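You operate a simulated robot arm through the tools that you are given. There is no shell and no other tool.

The job below is to be done with a simulated robot arm. You get a single attempt, and the scene is never put back.

JOB
Press the rivet block's blue rivet into the fixture slide, head 8 mm proud.
Fine: set the stop dial before pressing and leave it; draw the fixture slide out again afterwards.

It is judged by the outcome, as a careful person would: the job done as asked, and still so three seconds after it is handed in. It fails if anything else is knocked over, pushed out of place, dropped, spilled or broken.

ROBOT AND FRAMES
A 7-joint arm with a fingered hand, fixed in place. Base frame: the origin is at the foot of the arm, x ahead of it, y to its left, z up. Readings come in m, degrees, newtons and seconds.
Its first joint turns from -166.0 to 166.0 degrees. Payload 3.7 kg.
Tool frame: the origin (TCP) lies between the finger pads and is the grasp point; the fingertips stand 0.025 m ahead of it; z points along the fingers, y is the line along which they close. The gripper opens to 0.088 m. The gripper's body begins 0.029 m behind the TCP. The gripper is a hand of 5 fingers: y runs from the thumb to the fingers, the wrist lies at [-0.013, -0.106, -0.174] in the tool frame.
Orientation is that of the tool frame in the base frame, as a unit quaternion [x, y, z, w]. With the fingers straight down and the wrist toward the robot, the tool's x, y and z point along [0, 1, 0], [1, 0, 0] and [0, 0, -1] of the base frame.

CONTROLS
- The arm moves only by the tool nudge_tool. Its argument "moves" is a list that holds one entry, the list of rows, each a list of 6 numbers: the shift along the tool's x, y, z in m, then the turn, a rotation vector about the tool's x, y, z in degrees. In form: [[[tx, ty, tz, rx, ry, rz], ...]]. A call has 1 to 20 rows; each row is the pose to reach, as a shift and turn from the pose commanded when the call began, along the tool's axes at that moment. A row lasts 0.2 s, in which the tool goes at most 0.05 m and 8.6 degrees; a call with a longer step from one row to the next is refused whole. A pose out of reach is approached as far as the arm can. The call stops where the force on the tool passes 40 N (or 10 N more than at its start, if that is more) or the arm is blocked; 0.2 s more then pass. In this call time passes only in rows, and 0.2 s behind the last. The reply holds the time, the measured pose of the TCP, the force on the tool along the base axes, the opening and the grip force, in the units named above and with some noise, with the torque about the TCP (base axes, N m) and any sound that the robot's microphone picked up.
- Cameras (640 x 400 px; columns grow to the right, rows downward): "scene" is fixed at [0.2121, 0.5114, 1.4746]; the picture's right is [0.97, 0.23, 0.00], its down [0.19, -0.81, -0.55] and it looks along [-0.13, 0.54, -0.83] (base axes); focal length 214 px, centre (320, 200). "wrist" rides on the gripper at [0.059, -0.079, -0.105] in the tool frame; the picture's right is [-0.73, 0.32, -0.61], its down [-0.62, -0.68, 0.38] and it looks along [-0.29, 0.66, 0.70] (tool axes); focal length 234 px, centre (320, 200). There is no depth. A picture from a camera that has moved, and an enlarged one, comes with that camera's place and axes in the base frame and with its lens. The place of the scene camera against the robot may be out by one fixed shift of up to 0.018 m in any direction.
- camera(camera): a new picture of that camera. No time passes.
- curl_fingers(index, middle, ring, little, thumb_bend, thumb_turn): sets how far each is bent, from 0 (flat) to 1 (curled in); at 0.3 the hand is open as for a grip, at 0.7 the pads meet at the TCP. One left out holds its place. A second passes; each finger stops where it meets its share of the squeeze, and holds until it gets a number again. It is the only way to open and close the hand. It gives what a move gives, with no picture; readings hold the bend of each and the force on index, middle, ring, little, thumb and palm. thumb_turn goes from beside the hand (0) to across from the fingers (1), as for a grip.
- close_up(camera, box): a new picture of the part [left, top, right, bottom] of that camera's present view, enlarged. No time passes.
- close_job(): hands the job in; it is judged then, once.

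Places have to be worked out from the pictures, the camera data and where the tool is seen. Open the gripper and draw the arm clear of the work before you hand the job in, unless the task says otherwise.

The tools are called as a command line: name --argument value ..., lists and objects as JSON in quotes. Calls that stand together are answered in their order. nudge_tool: Moves the arm, as the interface text tells. Its arguments: {"type":"object","properties":{"moves":{"type":"array","items":{"type":"array","items":{"type":"array","items":{"type":"number"}}}}},"required":["moves"]} The other tools are called the same way: curl_fingers (index, middle, ring, little, thumb_bend, thumb_turn) moves the fingers one by one; camera (camera) takes a picture; close_up (camera, box) takes an enlarged picture of a part of a camera's view; close_job () hands the job in.

At the start:

```text
time_s: 0.0
tool_pos: [0.2188, 0.3227, 1.3105]
tool_rot: [0.708, 0.706, 0.001, 0.0]
contact_force: [0.6, 0.0, 0.0]
moment: [0.01, 0.0, -0.03]
width: 0.0874
finger_force: 0.0
shape: jaw
bend: [0.3, 0.3, 0.3, 0.3, 0.3, 0.98]
finger forces: [0.0, 0.0, 0.1, 0.1, 0.1, 0.0]
```

scene: 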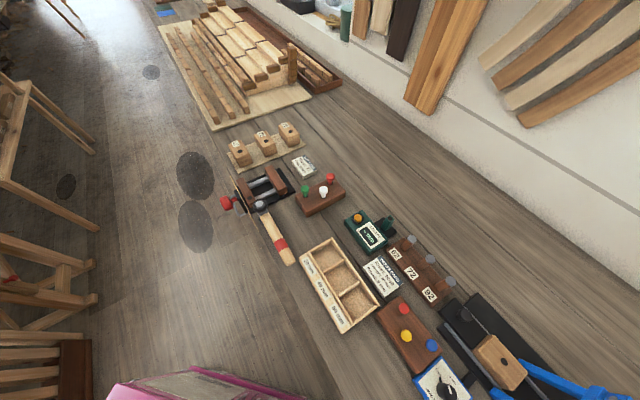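
wrist: 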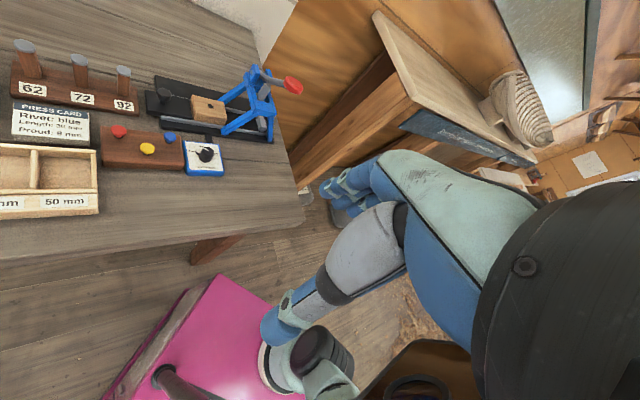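

The pictures show a bench with a press (blue frame, red lever), a dial card, a rivet block and a press card. I'll enlarge the parts to read them.

close_up --camera "scene" --box '[340, 200, 640, 400]'

close_up --camera "wrist" --box '[0, 20, 320, 220]'

close_up --camera "wrist" --box '[130, 60, 310, 180]'

close_up --camera "scene" --box '[340, 200, 460, 310]'

close_up --camera "scene" --box '[220, 120, 360, 220]'

```text
2.00 times, centred on (490, 300) of scene
camera zoom: at [0.2121, 0.5114, 1.4746], right [0.97, 0.23, 0.0], down [0.19, -0.81, -0.55], along [-0.13, 0.54, -0.83], focal length 429 px, centre (-20, 0)
```

zoom: 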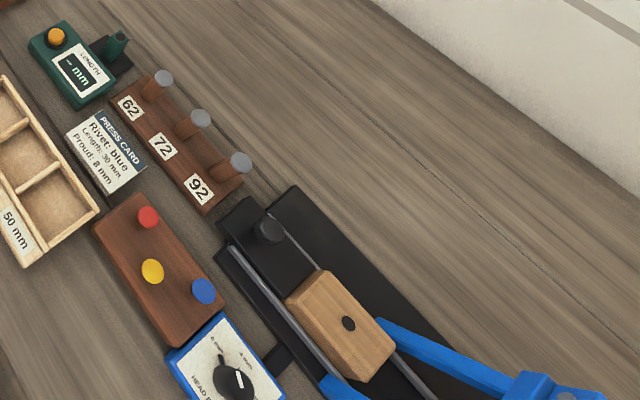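

```text
2.00 times, centred on (160, 120) of wrist
camera zoom: at [0.1401, 0.3817, 1.4149], right [0.32, -0.73, 0.61], down [-0.68, -0.62, -0.39], along [0.66, -0.29, -0.7], focal length 468 px, centre (640, 360)
```

zoom: 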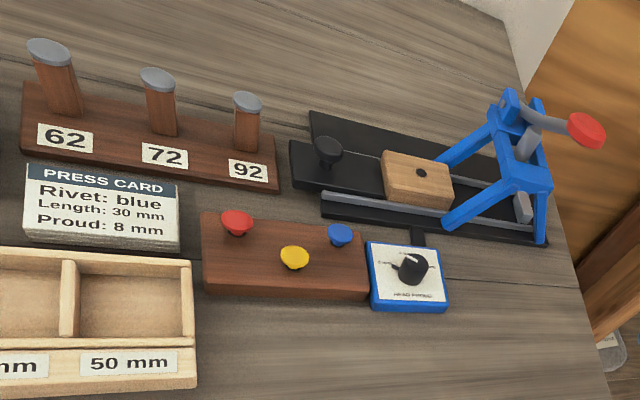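

```text
3.33 times, centred on (220, 120) of wrist
camera zoom: at [0.1401, 0.3817, 1.4149], right [0.32, -0.73, 0.61], down [-0.68, -0.62, -0.39], along [0.66, -0.29, -0.7], focal length 781 px, centre (653, 467)
```

zoom: 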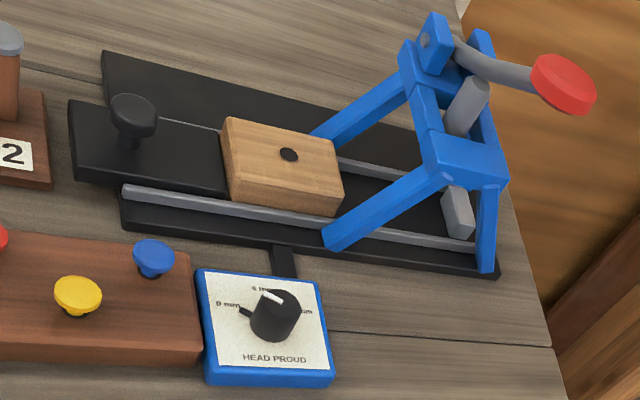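

```text
3.64 times, centred on (400, 255) of scene
camera zoom: at [0.2121, 0.5114, 1.4746], right [0.97, 0.23, 0.0], down [0.19, -0.81, -0.55], along [-0.13, 0.54, -0.83], focal length 780 px, centre (29, 0)
```

zoom: 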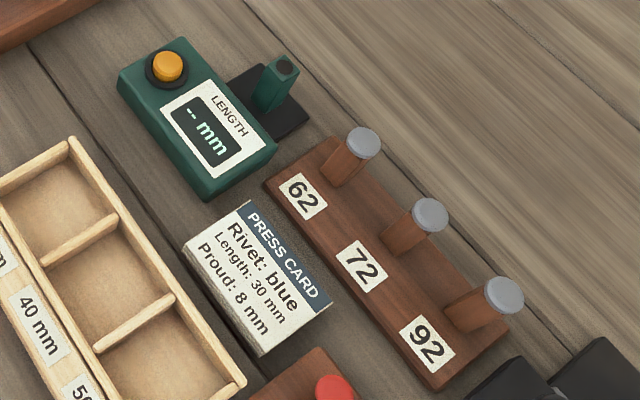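

```text
4.00 times, centred on (290, 170) of scene
camera zoom: at [0.2121, 0.5114, 1.4746], right [0.97, 0.23, 0.0], down [0.19, -0.81, -0.55], along [-0.13, 0.54, -0.83], focal length 858 px, centre (440, 320)
```

zoom: 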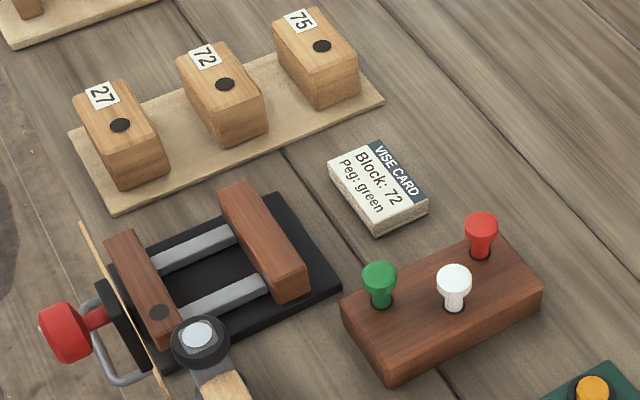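

The press card says blue rivet, 8 mm proud. From the two views I place the blue rivet near (0.42, 0.54), with its head around z 0.985, and the bench frame looks turned about 45°. I move the hand over with a 45° turn, still well above the bench, to look more closely.

nudge_tool --moves '[[[0.011, 0.02, 0.012, 0, 0, -5.6], [0.022, 0.04, 0.025, 0, 0, -11.2], [0.033, 0.06, 0.037, 0, 0, -16.9], [0.045, 0.08, 0.05, 0, 0, -22.5], [0.056, 0.1, 0.062, 0, 0, -28.1], [0.067, 0.12, 0.075, 0, 0, -33.8], [0.078, 0.14, 0.087, 0, 0, -39.4], [0.09, 0.16, 0.1, 0, 0, -45]]]'

camera --camera "wrist"

camera --camera "scene"

```text
time_s: 1.8
tool_pos: [0.3785, 0.4148, 1.2121]
tool_rot: [0.382, 0.924, 0.0, 0.002]
contact_force: [-0.4, 0.4, -0.1]
moment: [0.0, -0.02, -0.02]
width: 0.0879
finger_force: 0.0
shape: jaw
bend: [0.3, 0.3, 0.3, 0.3, 0.3, 0.98]
finger forces: [0.0, 0.0, 0.0, 0.0, 0.0, 0.0]
```

```text
taken
camera wrist: at [0.2813, 0.399, 1.3157], right [0.74, -0.28, 0.61], down [-0.04, -0.92, -0.38], along [0.67, 0.26, -0.69], focal length 234 px, centre (320, 200)
```

wrist: 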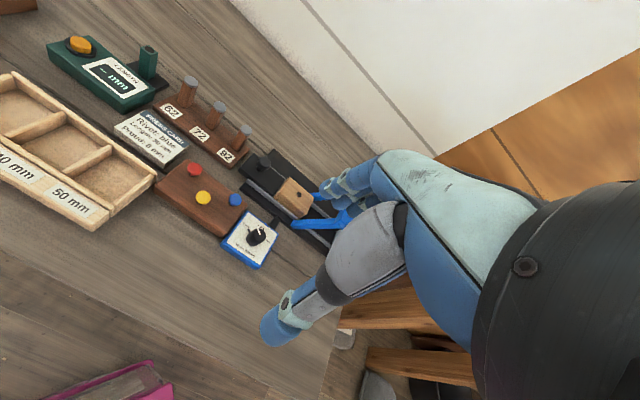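

```text
taken
```

scene: 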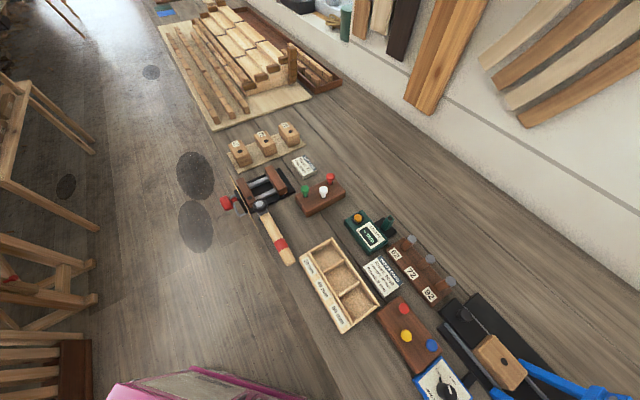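

The wrist camera now gives a second view. Combining its two views puts the blue rivet head near (0.44, 0.543, 0.955). I enlarge the dial and press.

close_up --camera "wrist" --box '[140, 130, 360, 275]'

close_up --camera "wrist" --box '[210, 200, 290, 275]'

close_up --camera "scene" --box '[400, 340, 500, 400]'

```text
2.76 times, centred on (250, 202) of wrist
camera zoom: at [0.2813, 0.399, 1.3157], right [0.74, -0.28, 0.61], down [-0.04, -0.92, -0.38], along [0.67, 0.26, -0.69], focal length 646 px, centre (513, 193)
```

zoom: 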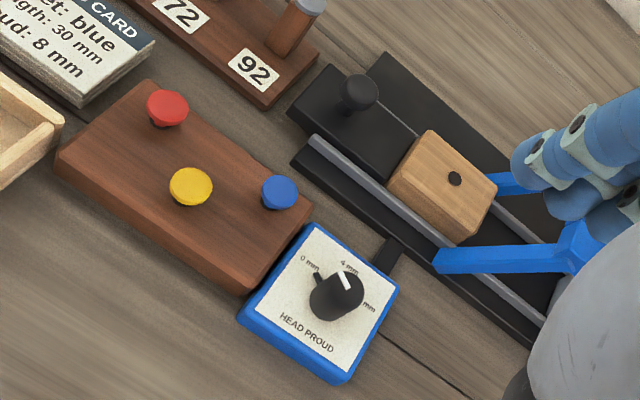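

```text
5.33 times, centred on (250, 238) of wrist
camera zoom: at [0.2813, 0.399, 1.3157], right [0.74, -0.28, 0.61], down [-0.04, -0.92, -0.38], along [0.67, 0.26, -0.69], focal length 1249 px, centre (693, 0)
```

zoom: 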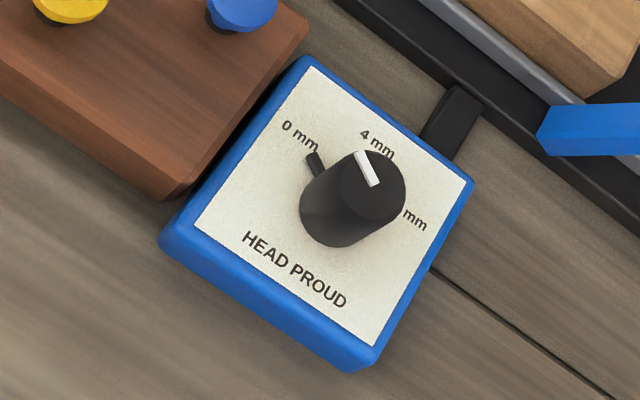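

```text
6.40 times, centred on (450, 370) of scene
camera zoom: at [0.2121, 0.5114, 1.4746], right [0.97, 0.23, 0.0], down [0.19, -0.81, -0.55], along [-0.13, 0.54, -0.83], focal length 1373 px, centre (-512, -888)
```

zoom: 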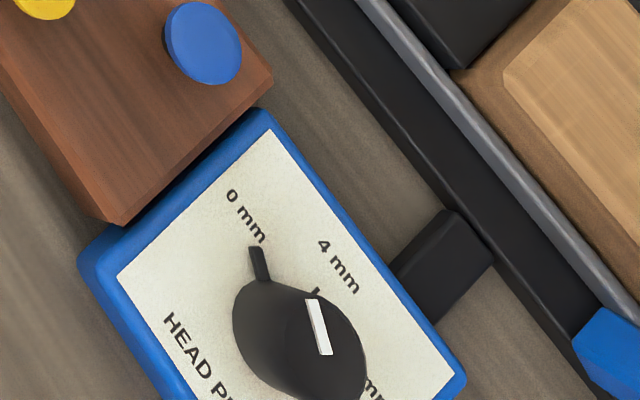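

The dial looks set to 0 mm: the nub and the white line point the same way. Before I reach in I want to see how the fingers close, so I close the hand in free air and look.

curl_fingers --index 0.68 --middle 0.68 --ring 1.0 --little 1.0 --thumb_bend 0.68 --thumb_turn 1.0

camera --camera "wrist"

close_up --camera "wrist" --box '[230, 130, 470, 290]'

```text
time_s: 2.8
tool_pos: [0.3775, 0.4137, 1.2121]
tool_rot: [0.382, 0.924, 0.001, 0.001]
contact_force: [-0.6, 0.6, 0.3]
moment: [-0.03, 0.0, -0.03]
width: 0.003
finger_force: 0.0
shape: fingers
bend: [0.68, 0.68, 1.0, 1.0, 0.68, 1.0]
finger forces: [0.0, 0.1, 0.1, 0.0, 0.0, 0.0]
```

```text
taken
camera wrist: at [0.2816, 0.3989, 1.3164], right [0.74, -0.29, 0.61], down [-0.04, -0.92, -0.38], along [0.67, 0.26, -0.69], focal length 234 px, centre (320, 200)
```

wrist: 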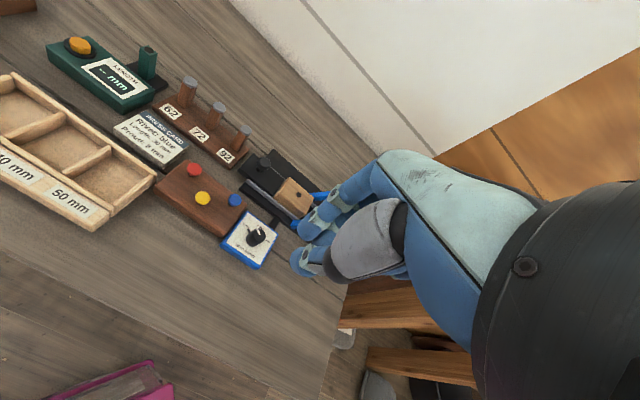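

```text
2.50 times, centred on (350, 210) of wrist
camera zoom: at [0.2816, 0.3989, 1.3164], right [0.74, -0.29, 0.61], down [-0.04, -0.92, -0.38], along [0.67, 0.26, -0.69], focal length 585 px, centre (245, 175)
```

zoom: 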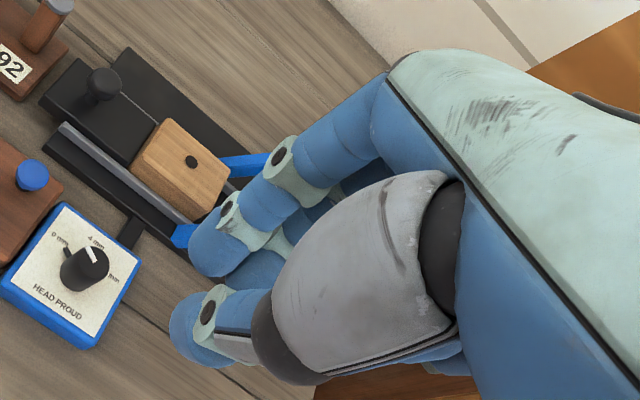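

The closed tips sit about where the TCP data predicts. Next I check which side the index finger is on by opening it alone.

curl_fingers --index 0.0

camera --camera "wrist"

```text
time_s: 3.8
tool_pos: [0.3784, 0.4133, 1.2123]
tool_rot: [0.383, 0.924, 0.0, 0.0]
contact_force: [-0.1, 0.0, 0.3]
moment: [-0.02, 0.0, -0.02]
width: 0.0785
finger_force: 0.0
shape: fingers
bend: [0.0, 0.68, 1.0, 1.0, 0.68, 1.0]
finger forces: [0.1, 0.0, 0.0, 0.0, 0.0, 0.0]
```

```text
taken
camera wrist: at [0.2816, 0.3989, 1.3164], right [0.74, -0.29, 0.61], down [-0.04, -0.92, -0.38], along [0.67, 0.26, -0.69], focal length 234 px, centre (320, 200)
```

wrist: 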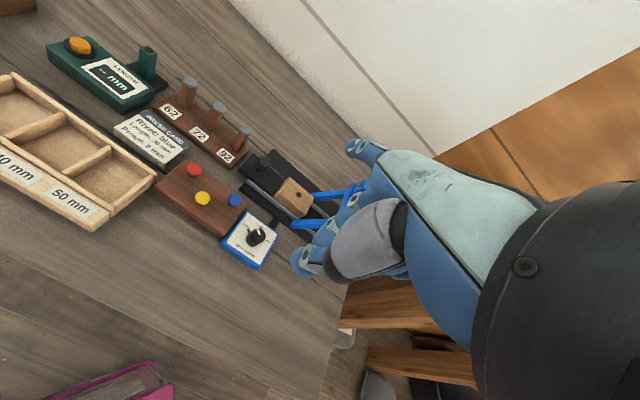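

The index finger is on the tool's +x side. Working from the two wrist views:
- blue rivet head (0.443, 0.544, 0.950)
- fixture hole (0.578, 0.547, 0.952)
- dial knob top (0.467, 0.474, 0.96)
- slide handle (0.514, 0.616, 0.957)

Next I move sideways and up to see the ram and lever.

nudge_tool --moves '[[[-0.039, -0.004, -0.012, 0, 0, 0], [-0.078, -0.007, -0.025, 0, 0, 0], [-0.117, -0.01, -0.037, 0, 0, 0], [-0.156, -0.014, -0.05, 0, 0, 0]]]'

camera --camera "wrist"

close_up --camera "wrist" --box '[80, 60, 330, 216]'

```text
time_s: 4.8
tool_pos: [0.4789, 0.2926, 1.2625]
tool_rot: [0.382, 0.924, 0.001, 0.0]
contact_force: [-0.6, -0.6, -0.2]
moment: [0.02, -0.01, 0.02]
width: 0.0784
finger_force: 0.1
shape: fingers
bend: [0.0, 0.68, 1.0, 1.0, 0.68, 1.0]
finger forces: [0.0, 0.0, 0.0, 0.1, 0.0, 0.1]
```

```text
taken
camera wrist: at [0.3827, 0.2774, 1.3675], right [0.74, -0.28, 0.61], down [-0.04, -0.92, -0.38], along [0.67, 0.26, -0.69], focal length 234 px, centre (320, 200)
```

wrist: 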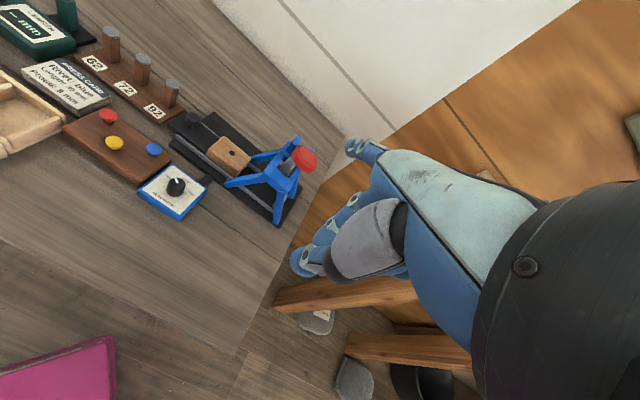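

```text
2.56 times, centred on (205, 138) of wrist
camera zoom: at [0.3827, 0.2774, 1.3675], right [0.74, -0.28, 0.61], down [-0.04, -0.92, -0.38], along [0.67, 0.26, -0.69], focal length 600 px, centre (614, 359)
```

zoom: 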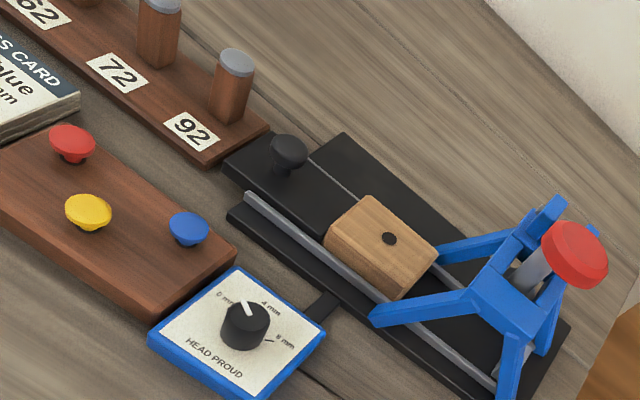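

The lever knob triangulates to about (0.599, 0.427, 1.138), with the ram near (0.649, 0.477). That puts the slide travel at roughly 0.10 m along (+x, -y). I zoom in on the dial and press from here.

close_up --camera "wrist" --box '[135, 150, 215, 225]'

close_up --camera "wrist" --box '[165, 100, 325, 230]'

```text
5.33 times, centred on (175, 188) of wrist
camera zoom: at [0.3827, 0.2774, 1.3675], right [0.74, -0.28, 0.61], down [-0.04, -0.92, -0.38], along [0.67, 0.26, -0.69], focal length 1249 px, centre (1093, 267)
```

zoom: 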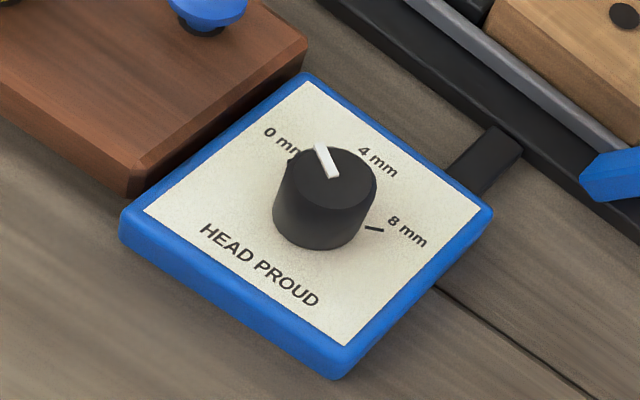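

```text
3.08 times, centred on (245, 165) of wrist
camera zoom: at [0.3827, 0.2774, 1.3675], right [0.74, -0.28, 0.61], down [-0.04, -0.92, -0.38], along [0.67, 0.26, -0.69], focal length 720 px, centre (551, 308)
```

zoom: 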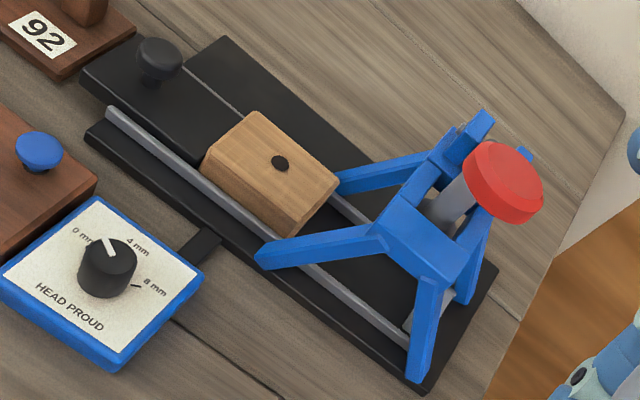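

Zooming in, the white line sits about 60° counter-clockwise of the 4 mm mark, so the dial reads 0 mm. The 8 mm tick is about 60° clockwise of it, so I need a 120° clockwise turn. I open thumb, index and middle and go above the dial at z≈1.06.

curl_fingers --index 0.42 --middle 0.42 --ring 1.0 --little 1.0 --thumb_bend 0.42 --thumb_turn 1.0

nudge_tool --moves '[[[0.046, 0, 0, 0, 0, 0], [0.092, 0, 0, 0, 0, 0], [0.137, 0, 0, 0, 0, 0], [0.137, 0.02, 0.034, 0, 0, 0], [0.137, 0.04, 0.068, 0, 0, 0], [0.137, 0.06, 0.1, 0, 0, 0], [0.137, 0.08, 0.134, 0, 0, 0], [0.137, 0.1, 0.168, 0, 0, 0], [0.137, 0.12, 0.2, 0, 0, 0]]]'

camera --camera "wrist"

close_up --camera "scene" --box '[400, 250, 640, 400]'

```text
time_s: 5.8
tool_pos: [0.48, 0.2927, 1.2633]
tool_rot: [0.383, 0.924, 0.001, 0.0]
contact_force: [0.4, 0.6, -0.1]
moment: [0.01, 0.0, 0.01]
width: 0.0588
finger_force: 0.1
shape: fingers
bend: [0.42, 0.42, 1.0, 1.0, 0.42, 0.99]
finger forces: [0.0, 0.0, 0.0, 0.0, 0.0, 0.1]
```

```text
time_s: 7.8
tool_pos: [0.4667, 0.4781, 1.0651]
tool_rot: [0.383, 0.924, 0.001, 0.0]
contact_force: [-0.5, 0.2, 0.0]
moment: [-0.01, -0.03, -0.02]
width: 0.0593
finger_force: 0.0
shape: fingers
bend: [0.42, 0.42, 1.0, 1.0, 0.42, 0.99]
finger forces: [0.1, 0.0, 0.0, 0.0, 0.0, 0.0]
```

```text
taken
camera wrist: at [0.3699, 0.4637, 1.1684], right [0.74, -0.28, 0.61], down [-0.04, -0.92, -0.38], along [0.67, 0.26, -0.69], focal length 234 px, centre (320, 200)
```

wrist: 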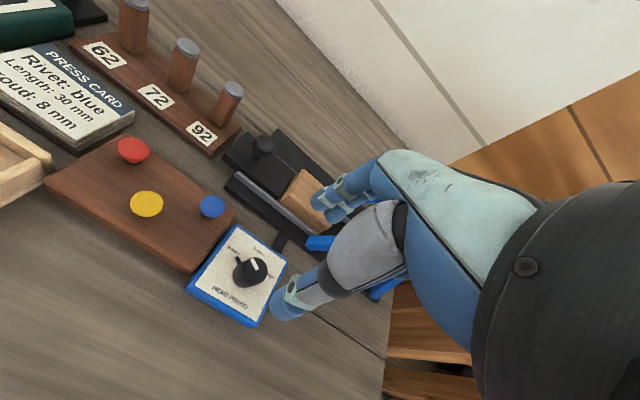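

```text
2.67 times, centred on (520, 325) of scene
camera zoom: at [0.2121, 0.5114, 1.4746], right [0.97, 0.23, 0.0], down [0.19, -0.81, -0.55], along [-0.13, 0.54, -0.83], focal length 572 px, centre (-213, -133)
```

zoom: 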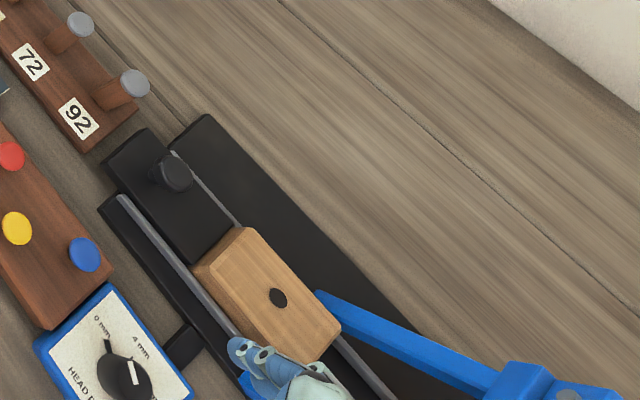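

The hand is above the dial. I zoom in on both cameras to refine the knob position against the fingers.

close_up --camera "wrist" --box '[180, 160, 420, 320]'

close_up --camera "wrist" --box '[190, 180, 302, 250]'

close_up --camera "scene" --box '[420, 330, 532, 400]'

```text
2.50 times, centred on (300, 240) of wrist
camera zoom: at [0.3699, 0.4637, 1.1684], right [0.74, -0.28, 0.61], down [-0.04, -0.92, -0.38], along [0.67, 0.26, -0.69], focal length 585 px, centre (370, 100)
```

zoom: 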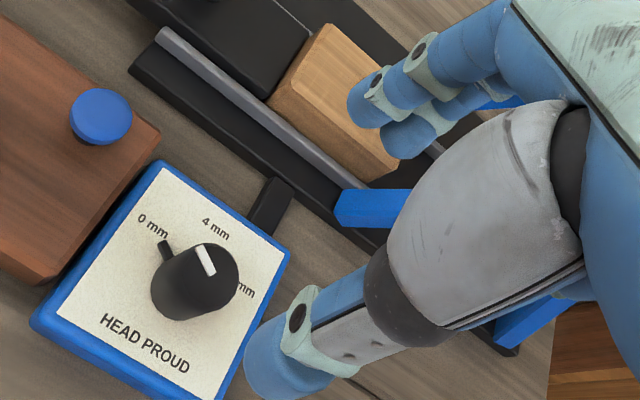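

```text
5.71 times, centred on (246, 215) of wrist
camera zoom: at [0.3699, 0.4637, 1.1684], right [0.74, -0.28, 0.61], down [-0.04, -0.92, -0.38], along [0.67, 0.26, -0.69], focal length 1338 px, centre (743, 114)
```

zoom: 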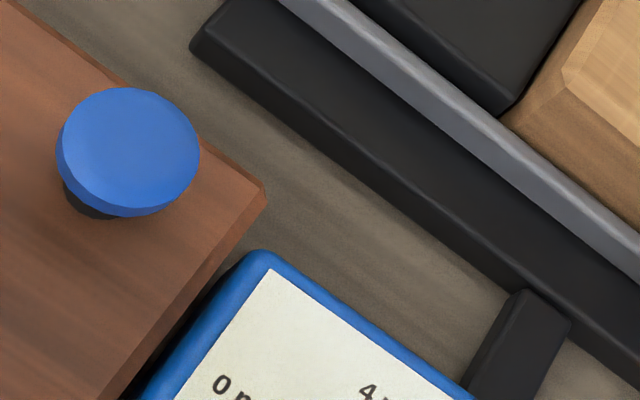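

```text
5.71 times, centred on (476, 365) of scene
camera zoom: at [0.2121, 0.5114, 1.4746], right [0.97, 0.23, 0.0], down [0.19, -0.81, -0.55], along [-0.13, 0.54, -0.83], focal length 1226 px, centre (-571, -743)
```

zoom: 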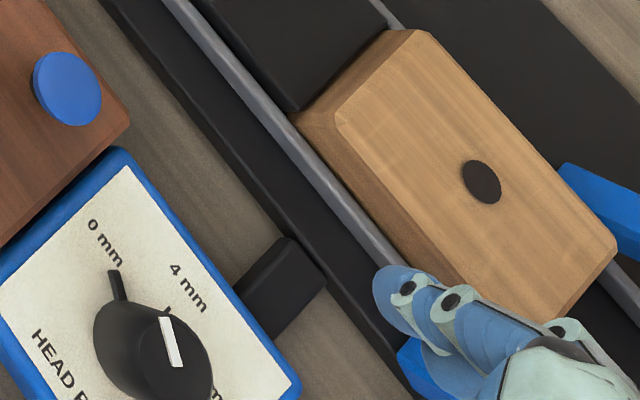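

Four wrist views agree on the dial knob top at about (0.4727, 0.477, 0.950). Index and middle sit either side of the tool's x=0, with the thumb opposite. I centre over the knob, turn 15° more counter-clockwise to make room for the clockwise sweep, and descend partway.

nudge_tool --moves '[[[-0.005, 0.0035, 0.0, 0, 0, -5], [-0.005, 0.0035, 0.02, 0, 0, -10], [-0.005, 0.0035, 0.045, 0, 0, -15], [-0.005, 0.0035, 0.065, 0, 0, -15]]]'

camera --camera "wrist"

close_up --camera "wrist" --box '[200, 160, 440, 310]'

close_up --camera "scene" --box '[420, 330, 532, 400]'

```text
time_s: 8.8
tool_pos: [0.4734, 0.4746, 0.9952]
tool_rot: [0.258, 0.966, 0.001, 0.001]
contact_force: [0.1, 0.6, 0.5]
moment: [0.02, 0.02, -0.01]
width: 0.0592
finger_force: 0.0
shape: fingers
bend: [0.42, 0.42, 1.0, 1.0, 0.42, 0.99]
finger forces: [0.1, 0.1, 0.1, 0.0, 0.1, 0.1]
```

```text
taken
camera wrist: at [0.3838, 0.4345, 1.0997], right [0.79, -0.08, 0.61], down [0.2, -0.9, -0.38], along [0.58, 0.43, -0.69], focal length 234 px, centre (320, 200)
```

wrist: 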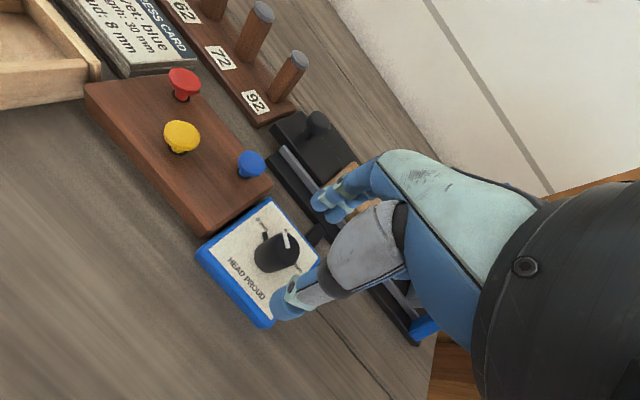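

```text
2.67 times, centred on (320, 235) of wrist
camera zoom: at [0.3838, 0.4345, 1.0997], right [0.79, -0.08, 0.61], down [0.2, -0.9, -0.38], along [0.58, 0.43, -0.69], focal length 624 px, centre (320, 107)
```

zoom: 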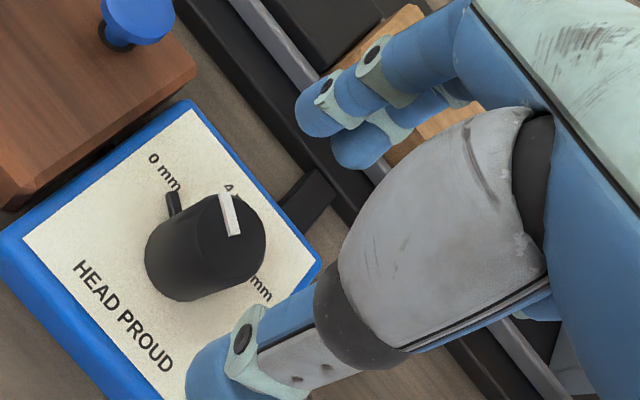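

```text
5.71 times, centred on (476, 365) of scene
camera zoom: at [0.2121, 0.5114, 1.4746], right [0.97, 0.23, 0.0], down [0.19, -0.81, -0.55], along [-0.13, 0.54, -0.83], focal length 1226 px, centre (-571, -743)
```

zoom: 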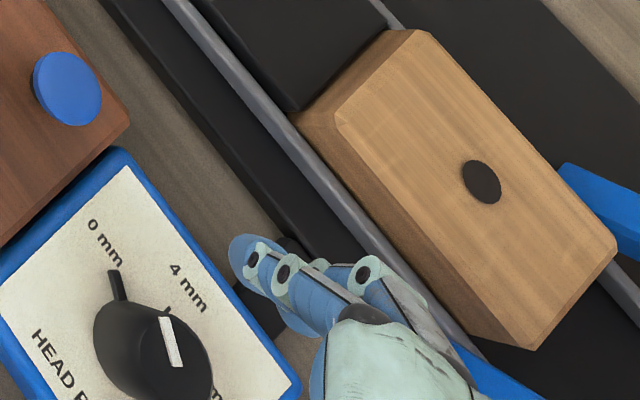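

The knob sits where predicted (within about 1 mm). I descend to TCP z≈0.960, so the tips straddle the knob above the plate.

nudge_tool --moves '[[[0, 0.001, 0.012, 0, 0, 0], [0, 0.001, 0.024, 0, 0, 0], [0, 0.001, 0.034, 0, 0, 0]]]'

close_up --camera "wrist" --box '[200, 160, 440, 310]'

close_up --camera "scene" --box '[420, 330, 532, 400]'

```text
time_s: 9.6
tool_pos: [0.4737, 0.4758, 0.9617]
tool_rot: [0.258, 0.966, 0.001, 0.001]
contact_force: [-0.2, -0.6, -0.9]
moment: [-0.01, 0.0, 0.0]
width: 0.0591
finger_force: 0.1
shape: fingers
bend: [0.42, 0.42, 1.0, 1.0, 0.42, 0.99]
finger forces: [0.1, 0.1, 0.0, 0.1, 0.0, 0.0]
```

```text
2.67 times, centred on (320, 235) of wrist
camera zoom: at [0.3835, 0.4355, 1.0662], right [0.79, -0.08, 0.61], down [0.2, -0.9, -0.38], along [0.58, 0.43, -0.69], focal length 624 px, centre (320, 107)
```

zoom: 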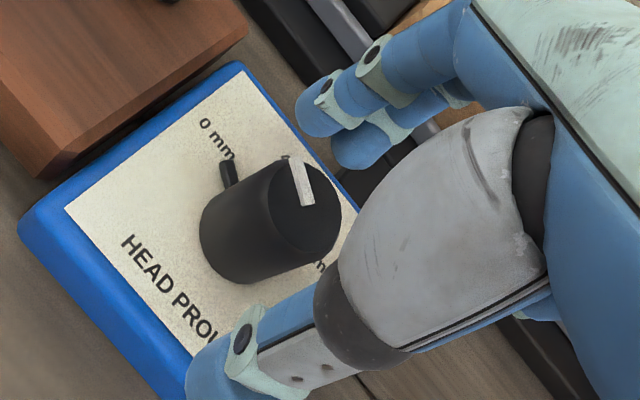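

```text
5.71 times, centred on (476, 365) of scene
camera zoom: at [0.2121, 0.5114, 1.4746], right [0.97, 0.23, 0.0], down [0.19, -0.81, -0.55], along [-0.13, 0.54, -0.83], focal length 1226 px, centre (-571, -743)
```

zoom: 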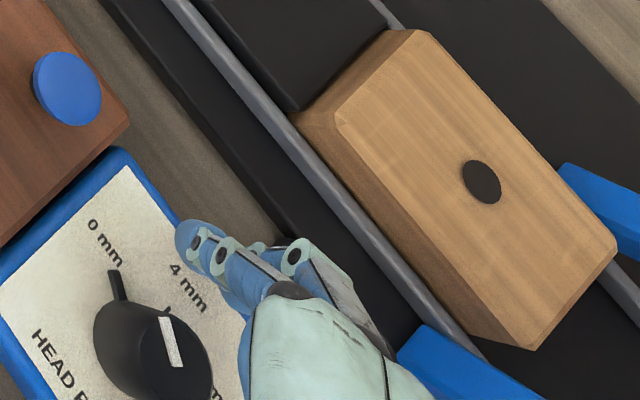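

The knob is between the thumb and the index and middle fingers. I close onto it.

curl_fingers --index 0.66 --middle 0.66 --thumb_bend 0.66

close_up --camera "wrist" --box '[200, 160, 440, 310]'

close_up --camera "scene" --box '[420, 330, 532, 400]'

```text
time_s: 10.6
tool_pos: [0.4731, 0.4754, 0.9624]
tool_rot: [0.258, 0.966, 0.001, 0.001]
contact_force: [1.1, 1.7, -0.9]
moment: [0.02, -0.04, -0.03]
width: 0.0196
finger_force: 3.1
shape: fingers
bend: [0.59, 0.64, 1.0, 1.0, 0.62, 1.0]
finger forces: [4.0, 1.4, 0.0, 0.0, 2.8, 0.0]
```

```text
2.67 times, centred on (320, 235) of wrist
camera zoom: at [0.3837, 0.4356, 1.0662], right [0.79, -0.08, 0.61], down [0.2, -0.9, -0.38], along [0.58, 0.43, -0.69], focal length 624 px, centre (320, 107)
```

zoom: 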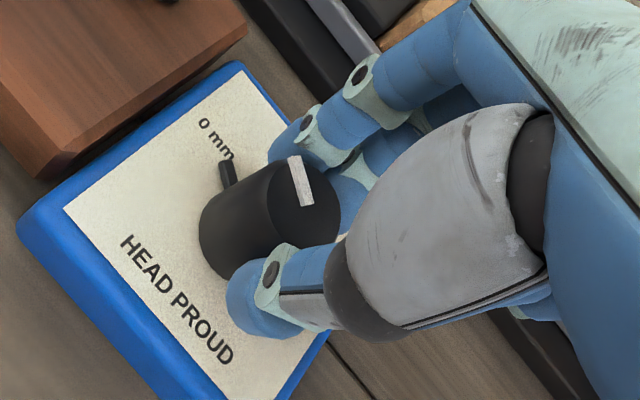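

```text
5.71 times, centred on (476, 365) of scene
camera zoom: at [0.2121, 0.5114, 1.4746], right [0.97, 0.23, 0.0], down [0.19, -0.81, -0.55], along [-0.13, 0.54, -0.83], focal length 1226 px, centre (-571, -743)
```

zoom: 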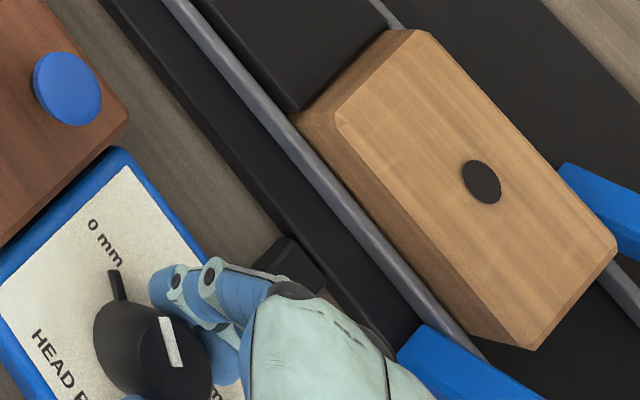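

The index touched earlier than the middle, so the knob lies a few mm toward the index side. I open slightly, shift +4 mm in x, and re-grip more firmly.

curl_fingers --index 0.5 --middle 0.5 --thumb_bend 0.5

nudge_tool --moves '[[[0.004, 0.001, 0.0, 0, 0, 0]]]'

curl_fingers --index 0.75 --middle 0.75 --thumb_bend 0.75

close_up --camera "wrist" --box '[200, 160, 440, 310]'

```text
time_s: 11.6
tool_pos: [0.4732, 0.4741, 0.9619]
tool_rot: [0.259, 0.966, 0.001, 0.0]
contact_force: [0.2, 0.2, 0.4]
moment: [-0.02, 0.04, -0.02]
width: 0.0411
finger_force: 0.0
shape: fingers
bend: [0.5, 0.5, 1.0, 1.0, 0.5, 1.0]
finger forces: [0.0, 0.1, 0.0, 0.0, 0.0, 0.0]
```

```text
time_s: 12.0
tool_pos: [0.4705, 0.4773, 0.9614]
tool_rot: [0.258, 0.966, 0.001, 0.0]
contact_force: [0.3, -0.6, 0.7]
moment: [-0.01, -0.01, 0.02]
width: 0.0413
finger_force: 0.1
shape: fingers
bend: [0.5, 0.5, 1.0, 1.0, 0.5, 1.0]
finger forces: [0.1, 0.0, 0.1, 0.0, 0.1, 0.0]
```

```text
time_s: 13.0
tool_pos: [0.4714, 0.4783, 0.9609]
tool_rot: [0.259, 0.966, 0.001, 0.0]
contact_force: [5.4, 5.2, -5.7]
moment: [0.09, -0.06, 0.0]
width: 0.0176
finger_force: 14.4
shape: fingers
bend: [0.71, 0.63, 1.0, 1.0, 0.62, 1.0]
finger forces: [9.1, 8.9, 0.0, 0.0, 9.9, 0.1]
```

```text
2.67 times, centred on (320, 235) of wrist
camera zoom: at [0.3814, 0.4387, 1.0657], right [0.79, -0.08, 0.61], down [0.2, -0.9, -0.38], along [0.58, 0.42, -0.69], focal length 624 px, centre (320, 107)
```

zoom: 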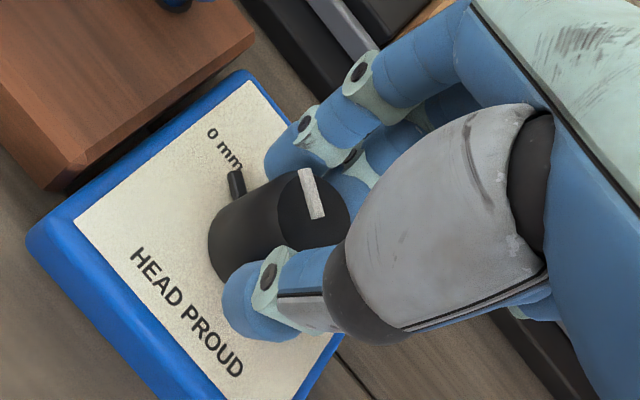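

The index now wraps past the knob's edge, so the shift was slightly too much. I back off 2 mm and grip again.

curl_fingers --index 0.5 --middle 0.5 --thumb_bend 0.5

nudge_tool --moves '[[[-0.002, -0.001, 0.0, 0, 0, 0]]]'

curl_fingers --index 0.72 --middle 0.74 --thumb_bend 0.76

close_up --camera "wrist" --box '[200, 160, 440, 310]'

```text
time_s: 14.0
tool_pos: [0.4711, 0.4776, 0.9626]
tool_rot: [0.259, 0.966, 0.0, 0.001]
contact_force: [0.4, -0.1, 0.0]
moment: [0.04, -0.01, 0.02]
width: 0.0412
finger_force: 0.0
shape: fingers
bend: [0.5, 0.5, 1.0, 1.0, 0.5, 1.0]
finger forces: [0.1, 0.0, 0.0, 0.1, 0.0, 0.0]
```

```text
time_s: 14.4
tool_pos: [0.4724, 0.4768, 0.9625]
tool_rot: [0.258, 0.966, 0.001, 0.0]
contact_force: [-0.9, -0.5, -0.8]
moment: [0.02, -0.01, -0.02]
width: 0.041
finger_force: 0.1
shape: fingers
bend: [0.5, 0.5, 1.0, 1.0, 0.5, 1.0]
finger forces: [0.0, 0.0, 0.0, 0.0, 0.1, 0.0]
```

```text
time_s: 15.4
tool_pos: [0.4721, 0.4763, 0.9608]
tool_rot: [0.259, 0.966, 0.001, 0.001]
contact_force: [5.1, 3.3, -4.9]
moment: [0.04, -0.08, -0.01]
width: 0.0177
finger_force: 13.8
shape: fingers
bend: [0.58, 0.63, 1.0, 1.0, 0.63, 1.0]
finger forces: [8.7, 7.7, 0.0, 0.1, 11.1, 0.0]
```

```text
2.67 times, centred on (320, 235) of wrist
camera zoom: at [0.3824, 0.4367, 1.0652], right [0.79, -0.08, 0.61], down [0.2, -0.9, -0.38], along [0.58, 0.42, -0.69], focal length 624 px, centre (320, 107)
```

zoom: 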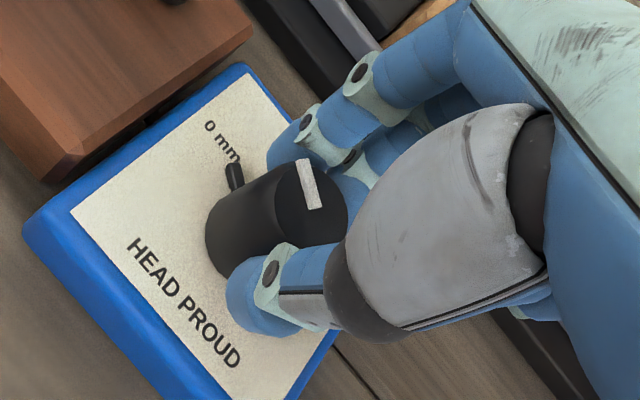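

The grip is firm, about 8 to 11 N per digit. I turn 24° clockwise as a trial and check the dial.

nudge_tool --moves '[[[0, 0, 0, 0, 0, 6], [0, 0, 0, 0, 0, 12], [0, 0, 0, 0, 0, 18], [0, 0, 0, 0, 0, 24]]]'

close_up --camera "wrist" --box '[200, 160, 440, 310]'

close_up --camera "scene" --box '[420, 330, 532, 400]'

```text
time_s: 16.4
tool_pos: [0.4721, 0.476, 0.9635]
tool_rot: [0.455, 0.89, 0.0, 0.0]
contact_force: [3.2, -3.0, -11.9]
moment: [-0.03, -0.04, 0.02]
width: 0.0183
finger_force: 12.7
shape: fingers
bend: [0.58, 0.63, 1.0, 1.0, 0.63, 1.0]
finger forces: [6.5, 7.2, 0.0, 0.0, 11.7, 0.0]
```

```text
2.67 times, centred on (320, 235) of wrist
camera zoom: at [0.374, 0.4776, 1.0662], right [0.69, -0.4, 0.61], down [-0.19, -0.9, -0.38], along [0.7, 0.15, -0.7], focal length 624 px, centre (320, 107)
```

zoom: 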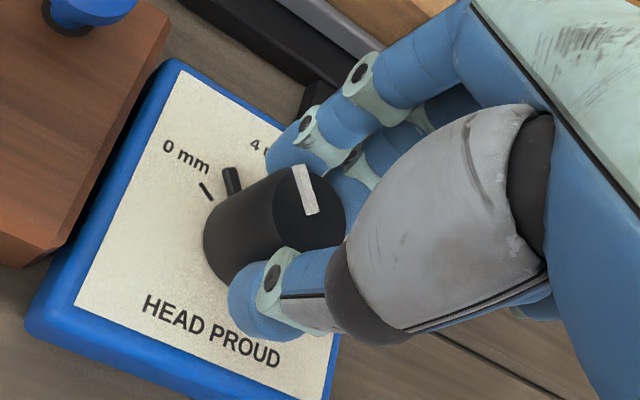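

```text
5.71 times, centred on (476, 365) of scene
camera zoom: at [0.2121, 0.5114, 1.4746], right [0.97, 0.23, 0.0], down [0.19, -0.81, -0.55], along [-0.13, 0.54, -0.83], focal length 1226 px, centre (-571, -743)
```

zoom: 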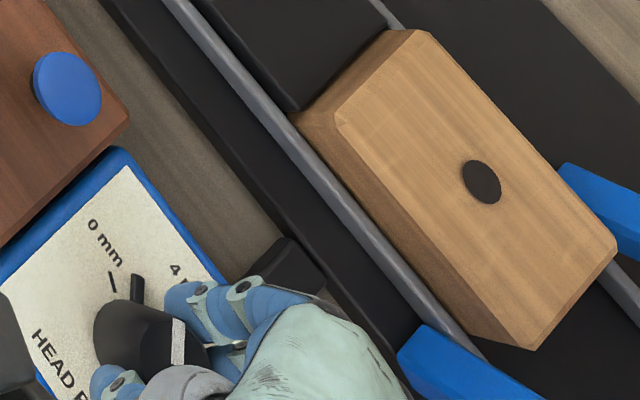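

The knob turns with the hand, and the pointer has left the 0 tick. I continue another 72° clockwise.

nudge_tool --moves '[[[0, 0, 0, 0, 0, 6], [0, 0, 0, 0, 0, 12], [0, 0, 0, 0, 0, 18], [0, 0, 0, 0, 0, 24], [0, 0, 0, 0, 0, 30], [0, 0, 0, 0, 0, 36], [0, 0, 0, 0, 0, 42], [0, 0, 0, 0, 0, 48], [0, 0, 0, 0, 0, 54], [0, 0, 0, 0, 0, 60], [0, 0, 0, 0, 0, 66], [0, 0, 0, 0, 0, 72]]]'

close_up --camera "wrist" --box '[200, 160, 440, 310]'

close_up --camera "scene" --box '[420, 330, 532, 400]'

```text
time_s: 19.0
tool_pos: [0.4722, 0.4753, 0.9627]
tool_rot: [0.891, 0.455, 0.002, 0.0]
contact_force: [-3.0, -4.6, -9.9]
moment: [-0.05, 0.03, 0.04]
width: 0.0179
finger_force: 13.0
shape: fingers
bend: [0.6, 0.64, 1.0, 1.0, 0.62, 1.0]
finger forces: [6.6, 7.6, 0.0, 0.0, 12.1, 0.0]
```

```text
2.67 times, centred on (320, 235) of wrist
camera zoom: at [0.4431, 0.5697, 1.0669], right [-0.17, -0.78, 0.61], down [-0.92, -0.1, -0.39], along [0.36, -0.62, -0.7], focal length 624 px, centre (320, 107)
```

zoom: 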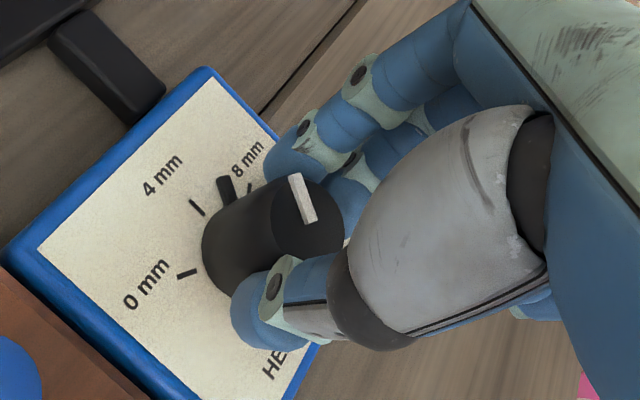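

```text
5.71 times, centred on (476, 365) of scene
camera zoom: at [0.2121, 0.5114, 1.4746], right [0.97, 0.23, 0.0], down [0.19, -0.81, -0.55], along [-0.13, 0.54, -0.83], focal length 1226 px, centre (-571, -743)
```

zoom: 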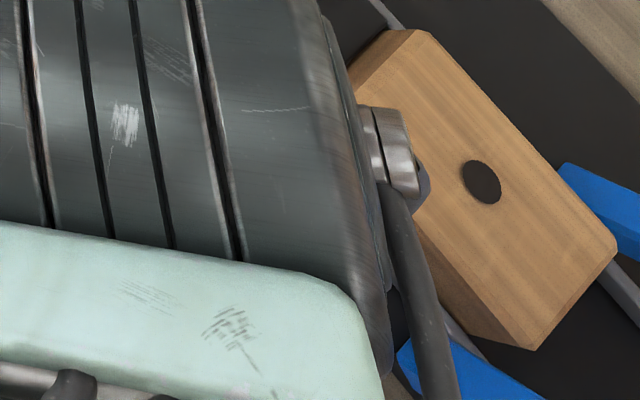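

The pointer is past 4 mm and closing on 8 mm. I turn the remaining 24° and check it against the tick.

nudge_tool --moves '[[[0, 0, 0, 0, 0, 6], [0, 0, 0, 0, 0, 12], [0, 0, 0, 0, 0, 18], [0, 0, 0, 0, 0, 24]]]'

close_up --camera "wrist" --box '[200, 160, 440, 310]'

close_up --camera "wrist" --box '[250, 190, 350, 250]'

```text
time_s: 20.0
tool_pos: [0.472, 0.477, 0.961]
tool_rot: [0.966, 0.259, 0.001, 0.001]
contact_force: [-5.5, -6.8, -7.0]
moment: [-0.14, 0.09, 0.04]
width: 0.0179
finger_force: 13.5
shape: fingers
bend: [0.6, 0.64, 1.0, 1.0, 0.62, 1.0]
finger forces: [6.8, 9.5, 0.0, 0.0, 11.7, 0.0]
```

```text
2.67 times, centred on (320, 235) of wrist
camera zoom: at [0.4836, 0.5737, 1.0669], right [-0.47, -0.64, 0.61], down [-0.88, 0.28, -0.38], along [0.08, -0.71, -0.7], focal length 624 px, centre (320, 107)
```

zoom: 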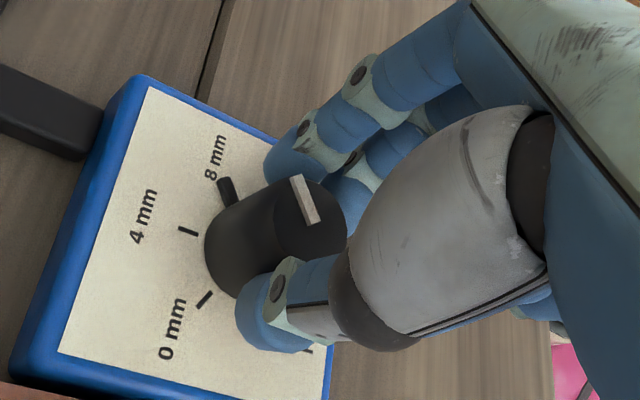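

```text
6.40 times, centred on (300, 220) of wrist
camera zoom: at [0.4836, 0.5737, 1.0669], right [-0.47, -0.64, 0.61], down [-0.88, 0.28, -0.38], along [0.08, -0.71, -0.7], focal length 1499 px, centre (448, 72)
```

zoom: 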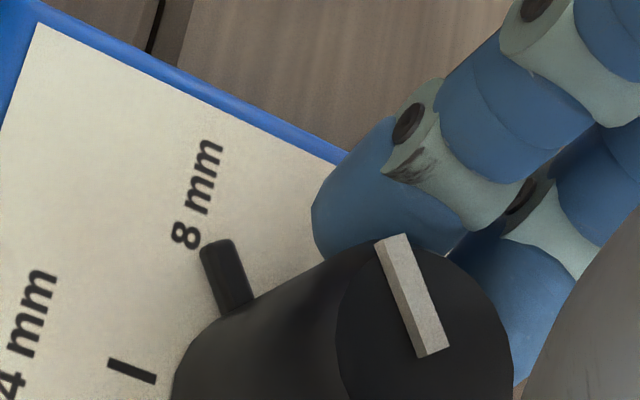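

The pointer now covers the 8 mm tick, just as it covered the 0 tick at the start. I release gently and lift straight up.

curl_fingers --index 0.45 --middle 0.45 --thumb_bend 0.45

nudge_tool --moves '[[[0, 0, -0.02, 0, 0, 0], [0, 0, -0.06, 0, 0, 0], [0, 0, -0.1, 0, 0, 0]]]'

camera --camera "wrist"

close_up --camera "wrist" --box '[180, 180, 292, 250]'

```text
time_s: 21.0
tool_pos: [0.4729, 0.4773, 0.9617]
tool_rot: [0.966, 0.258, 0.0, 0.0]
contact_force: [-0.5, -0.1, 0.7]
moment: [0.0, 0.02, -0.02]
width: 0.0521
finger_force: 0.1
shape: fingers
bend: [0.45, 0.45, 1.0, 1.0, 0.45, 0.99]
finger forces: [0.1, 0.0, 0.0, 0.0, 0.0, 0.1]
```

```text
time_s: 21.8
tool_pos: [0.4736, 0.4751, 1.0606]
tool_rot: [0.966, 0.259, 0.001, 0.0]
contact_force: [0.4, -0.1, -0.3]
moment: [-0.03, -0.03, 0.02]
width: 0.0521
finger_force: 0.0
shape: fingers
bend: [0.45, 0.45, 1.0, 1.0, 0.45, 0.99]
finger forces: [0.1, 0.0, 0.0, 0.0, 0.1, 0.1]
```

```text
taken
camera wrist: at [0.4855, 0.5735, 1.1653], right [-0.47, -0.64, 0.61], down [-0.88, 0.28, -0.38], along [0.08, -0.71, -0.7], focal length 234 px, centre (320, 200)
```

wrist: 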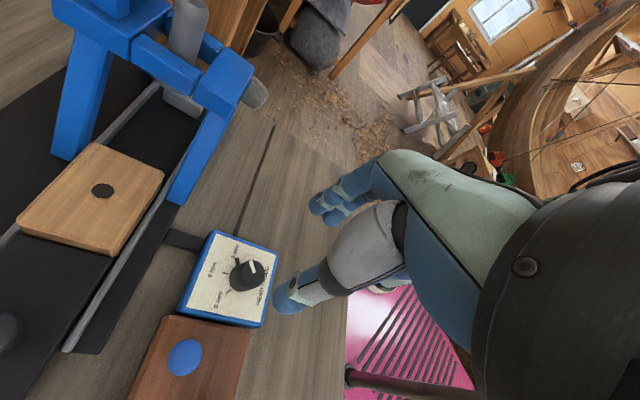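

```text
5.71 times, centred on (236, 215) of wrist
camera zoom: at [0.4855, 0.5735, 1.1653], right [-0.47, -0.64, 0.61], down [-0.88, 0.28, -0.38], along [0.08, -0.71, -0.7], focal length 1338 px, centre (800, 114)
```

zoom: 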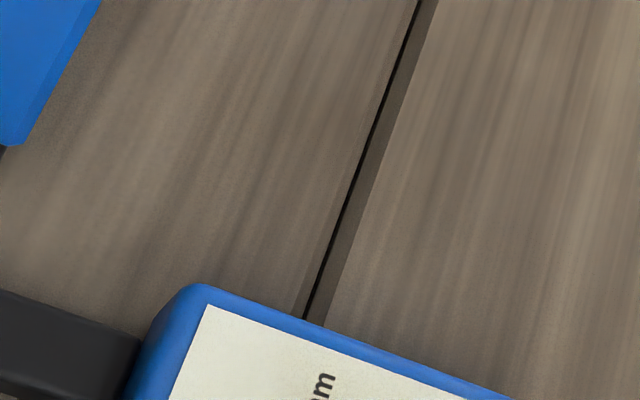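

I check that the released dial stayed at 8 mm, and look at the press from this new angle.

close_up --camera "wrist" --box '[170, 220, 290, 330]'

close_up --camera "wrist" --box '[0, 0, 320, 200]'

close_up --camera "wrist" --box '[0, 200, 320, 400]'

```text
3.64 times, centred on (230, 275) of wrist
camera zoom: at [0.4855, 0.5735, 1.1653], right [-0.47, -0.64, 0.61], down [-0.88, 0.28, -0.38], along [0.08, -0.71, -0.7], focal length 852 px, centre (647, -73)
```

zoom: 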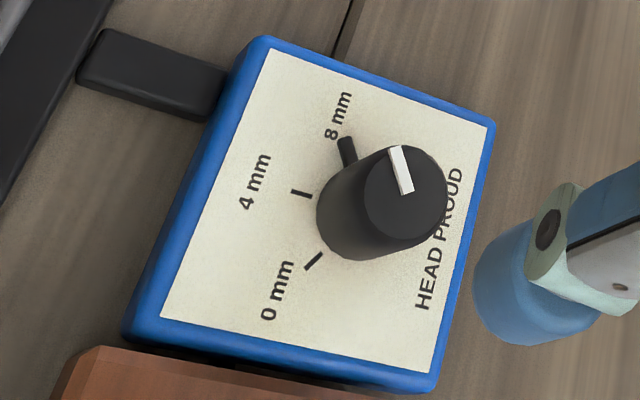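

```text
2.00 times, centred on (160, 100) of wrist
camera zoom: at [0.4855, 0.5735, 1.1653], right [-0.47, -0.64, 0.61], down [-0.88, 0.28, -0.38], along [0.08, -0.71, -0.7], focal length 468 px, centre (640, 400)
```

zoom: 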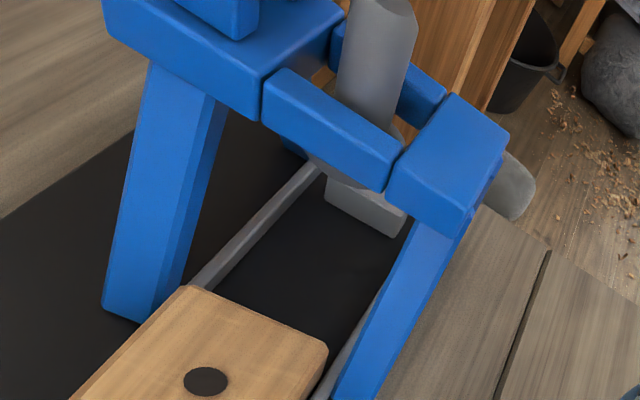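

```text
2.00 times, centred on (160, 300) of wrist
camera zoom: at [0.4855, 0.5735, 1.1653], right [-0.47, -0.64, 0.61], down [-0.88, 0.28, -0.38], along [0.08, -0.71, -0.7], focal length 468 px, centre (640, 0)
```

zoom: 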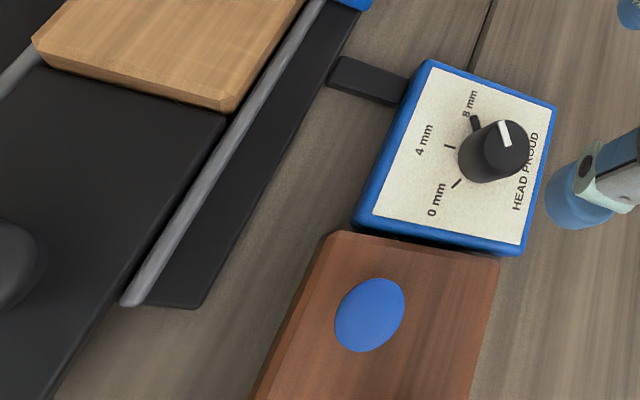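

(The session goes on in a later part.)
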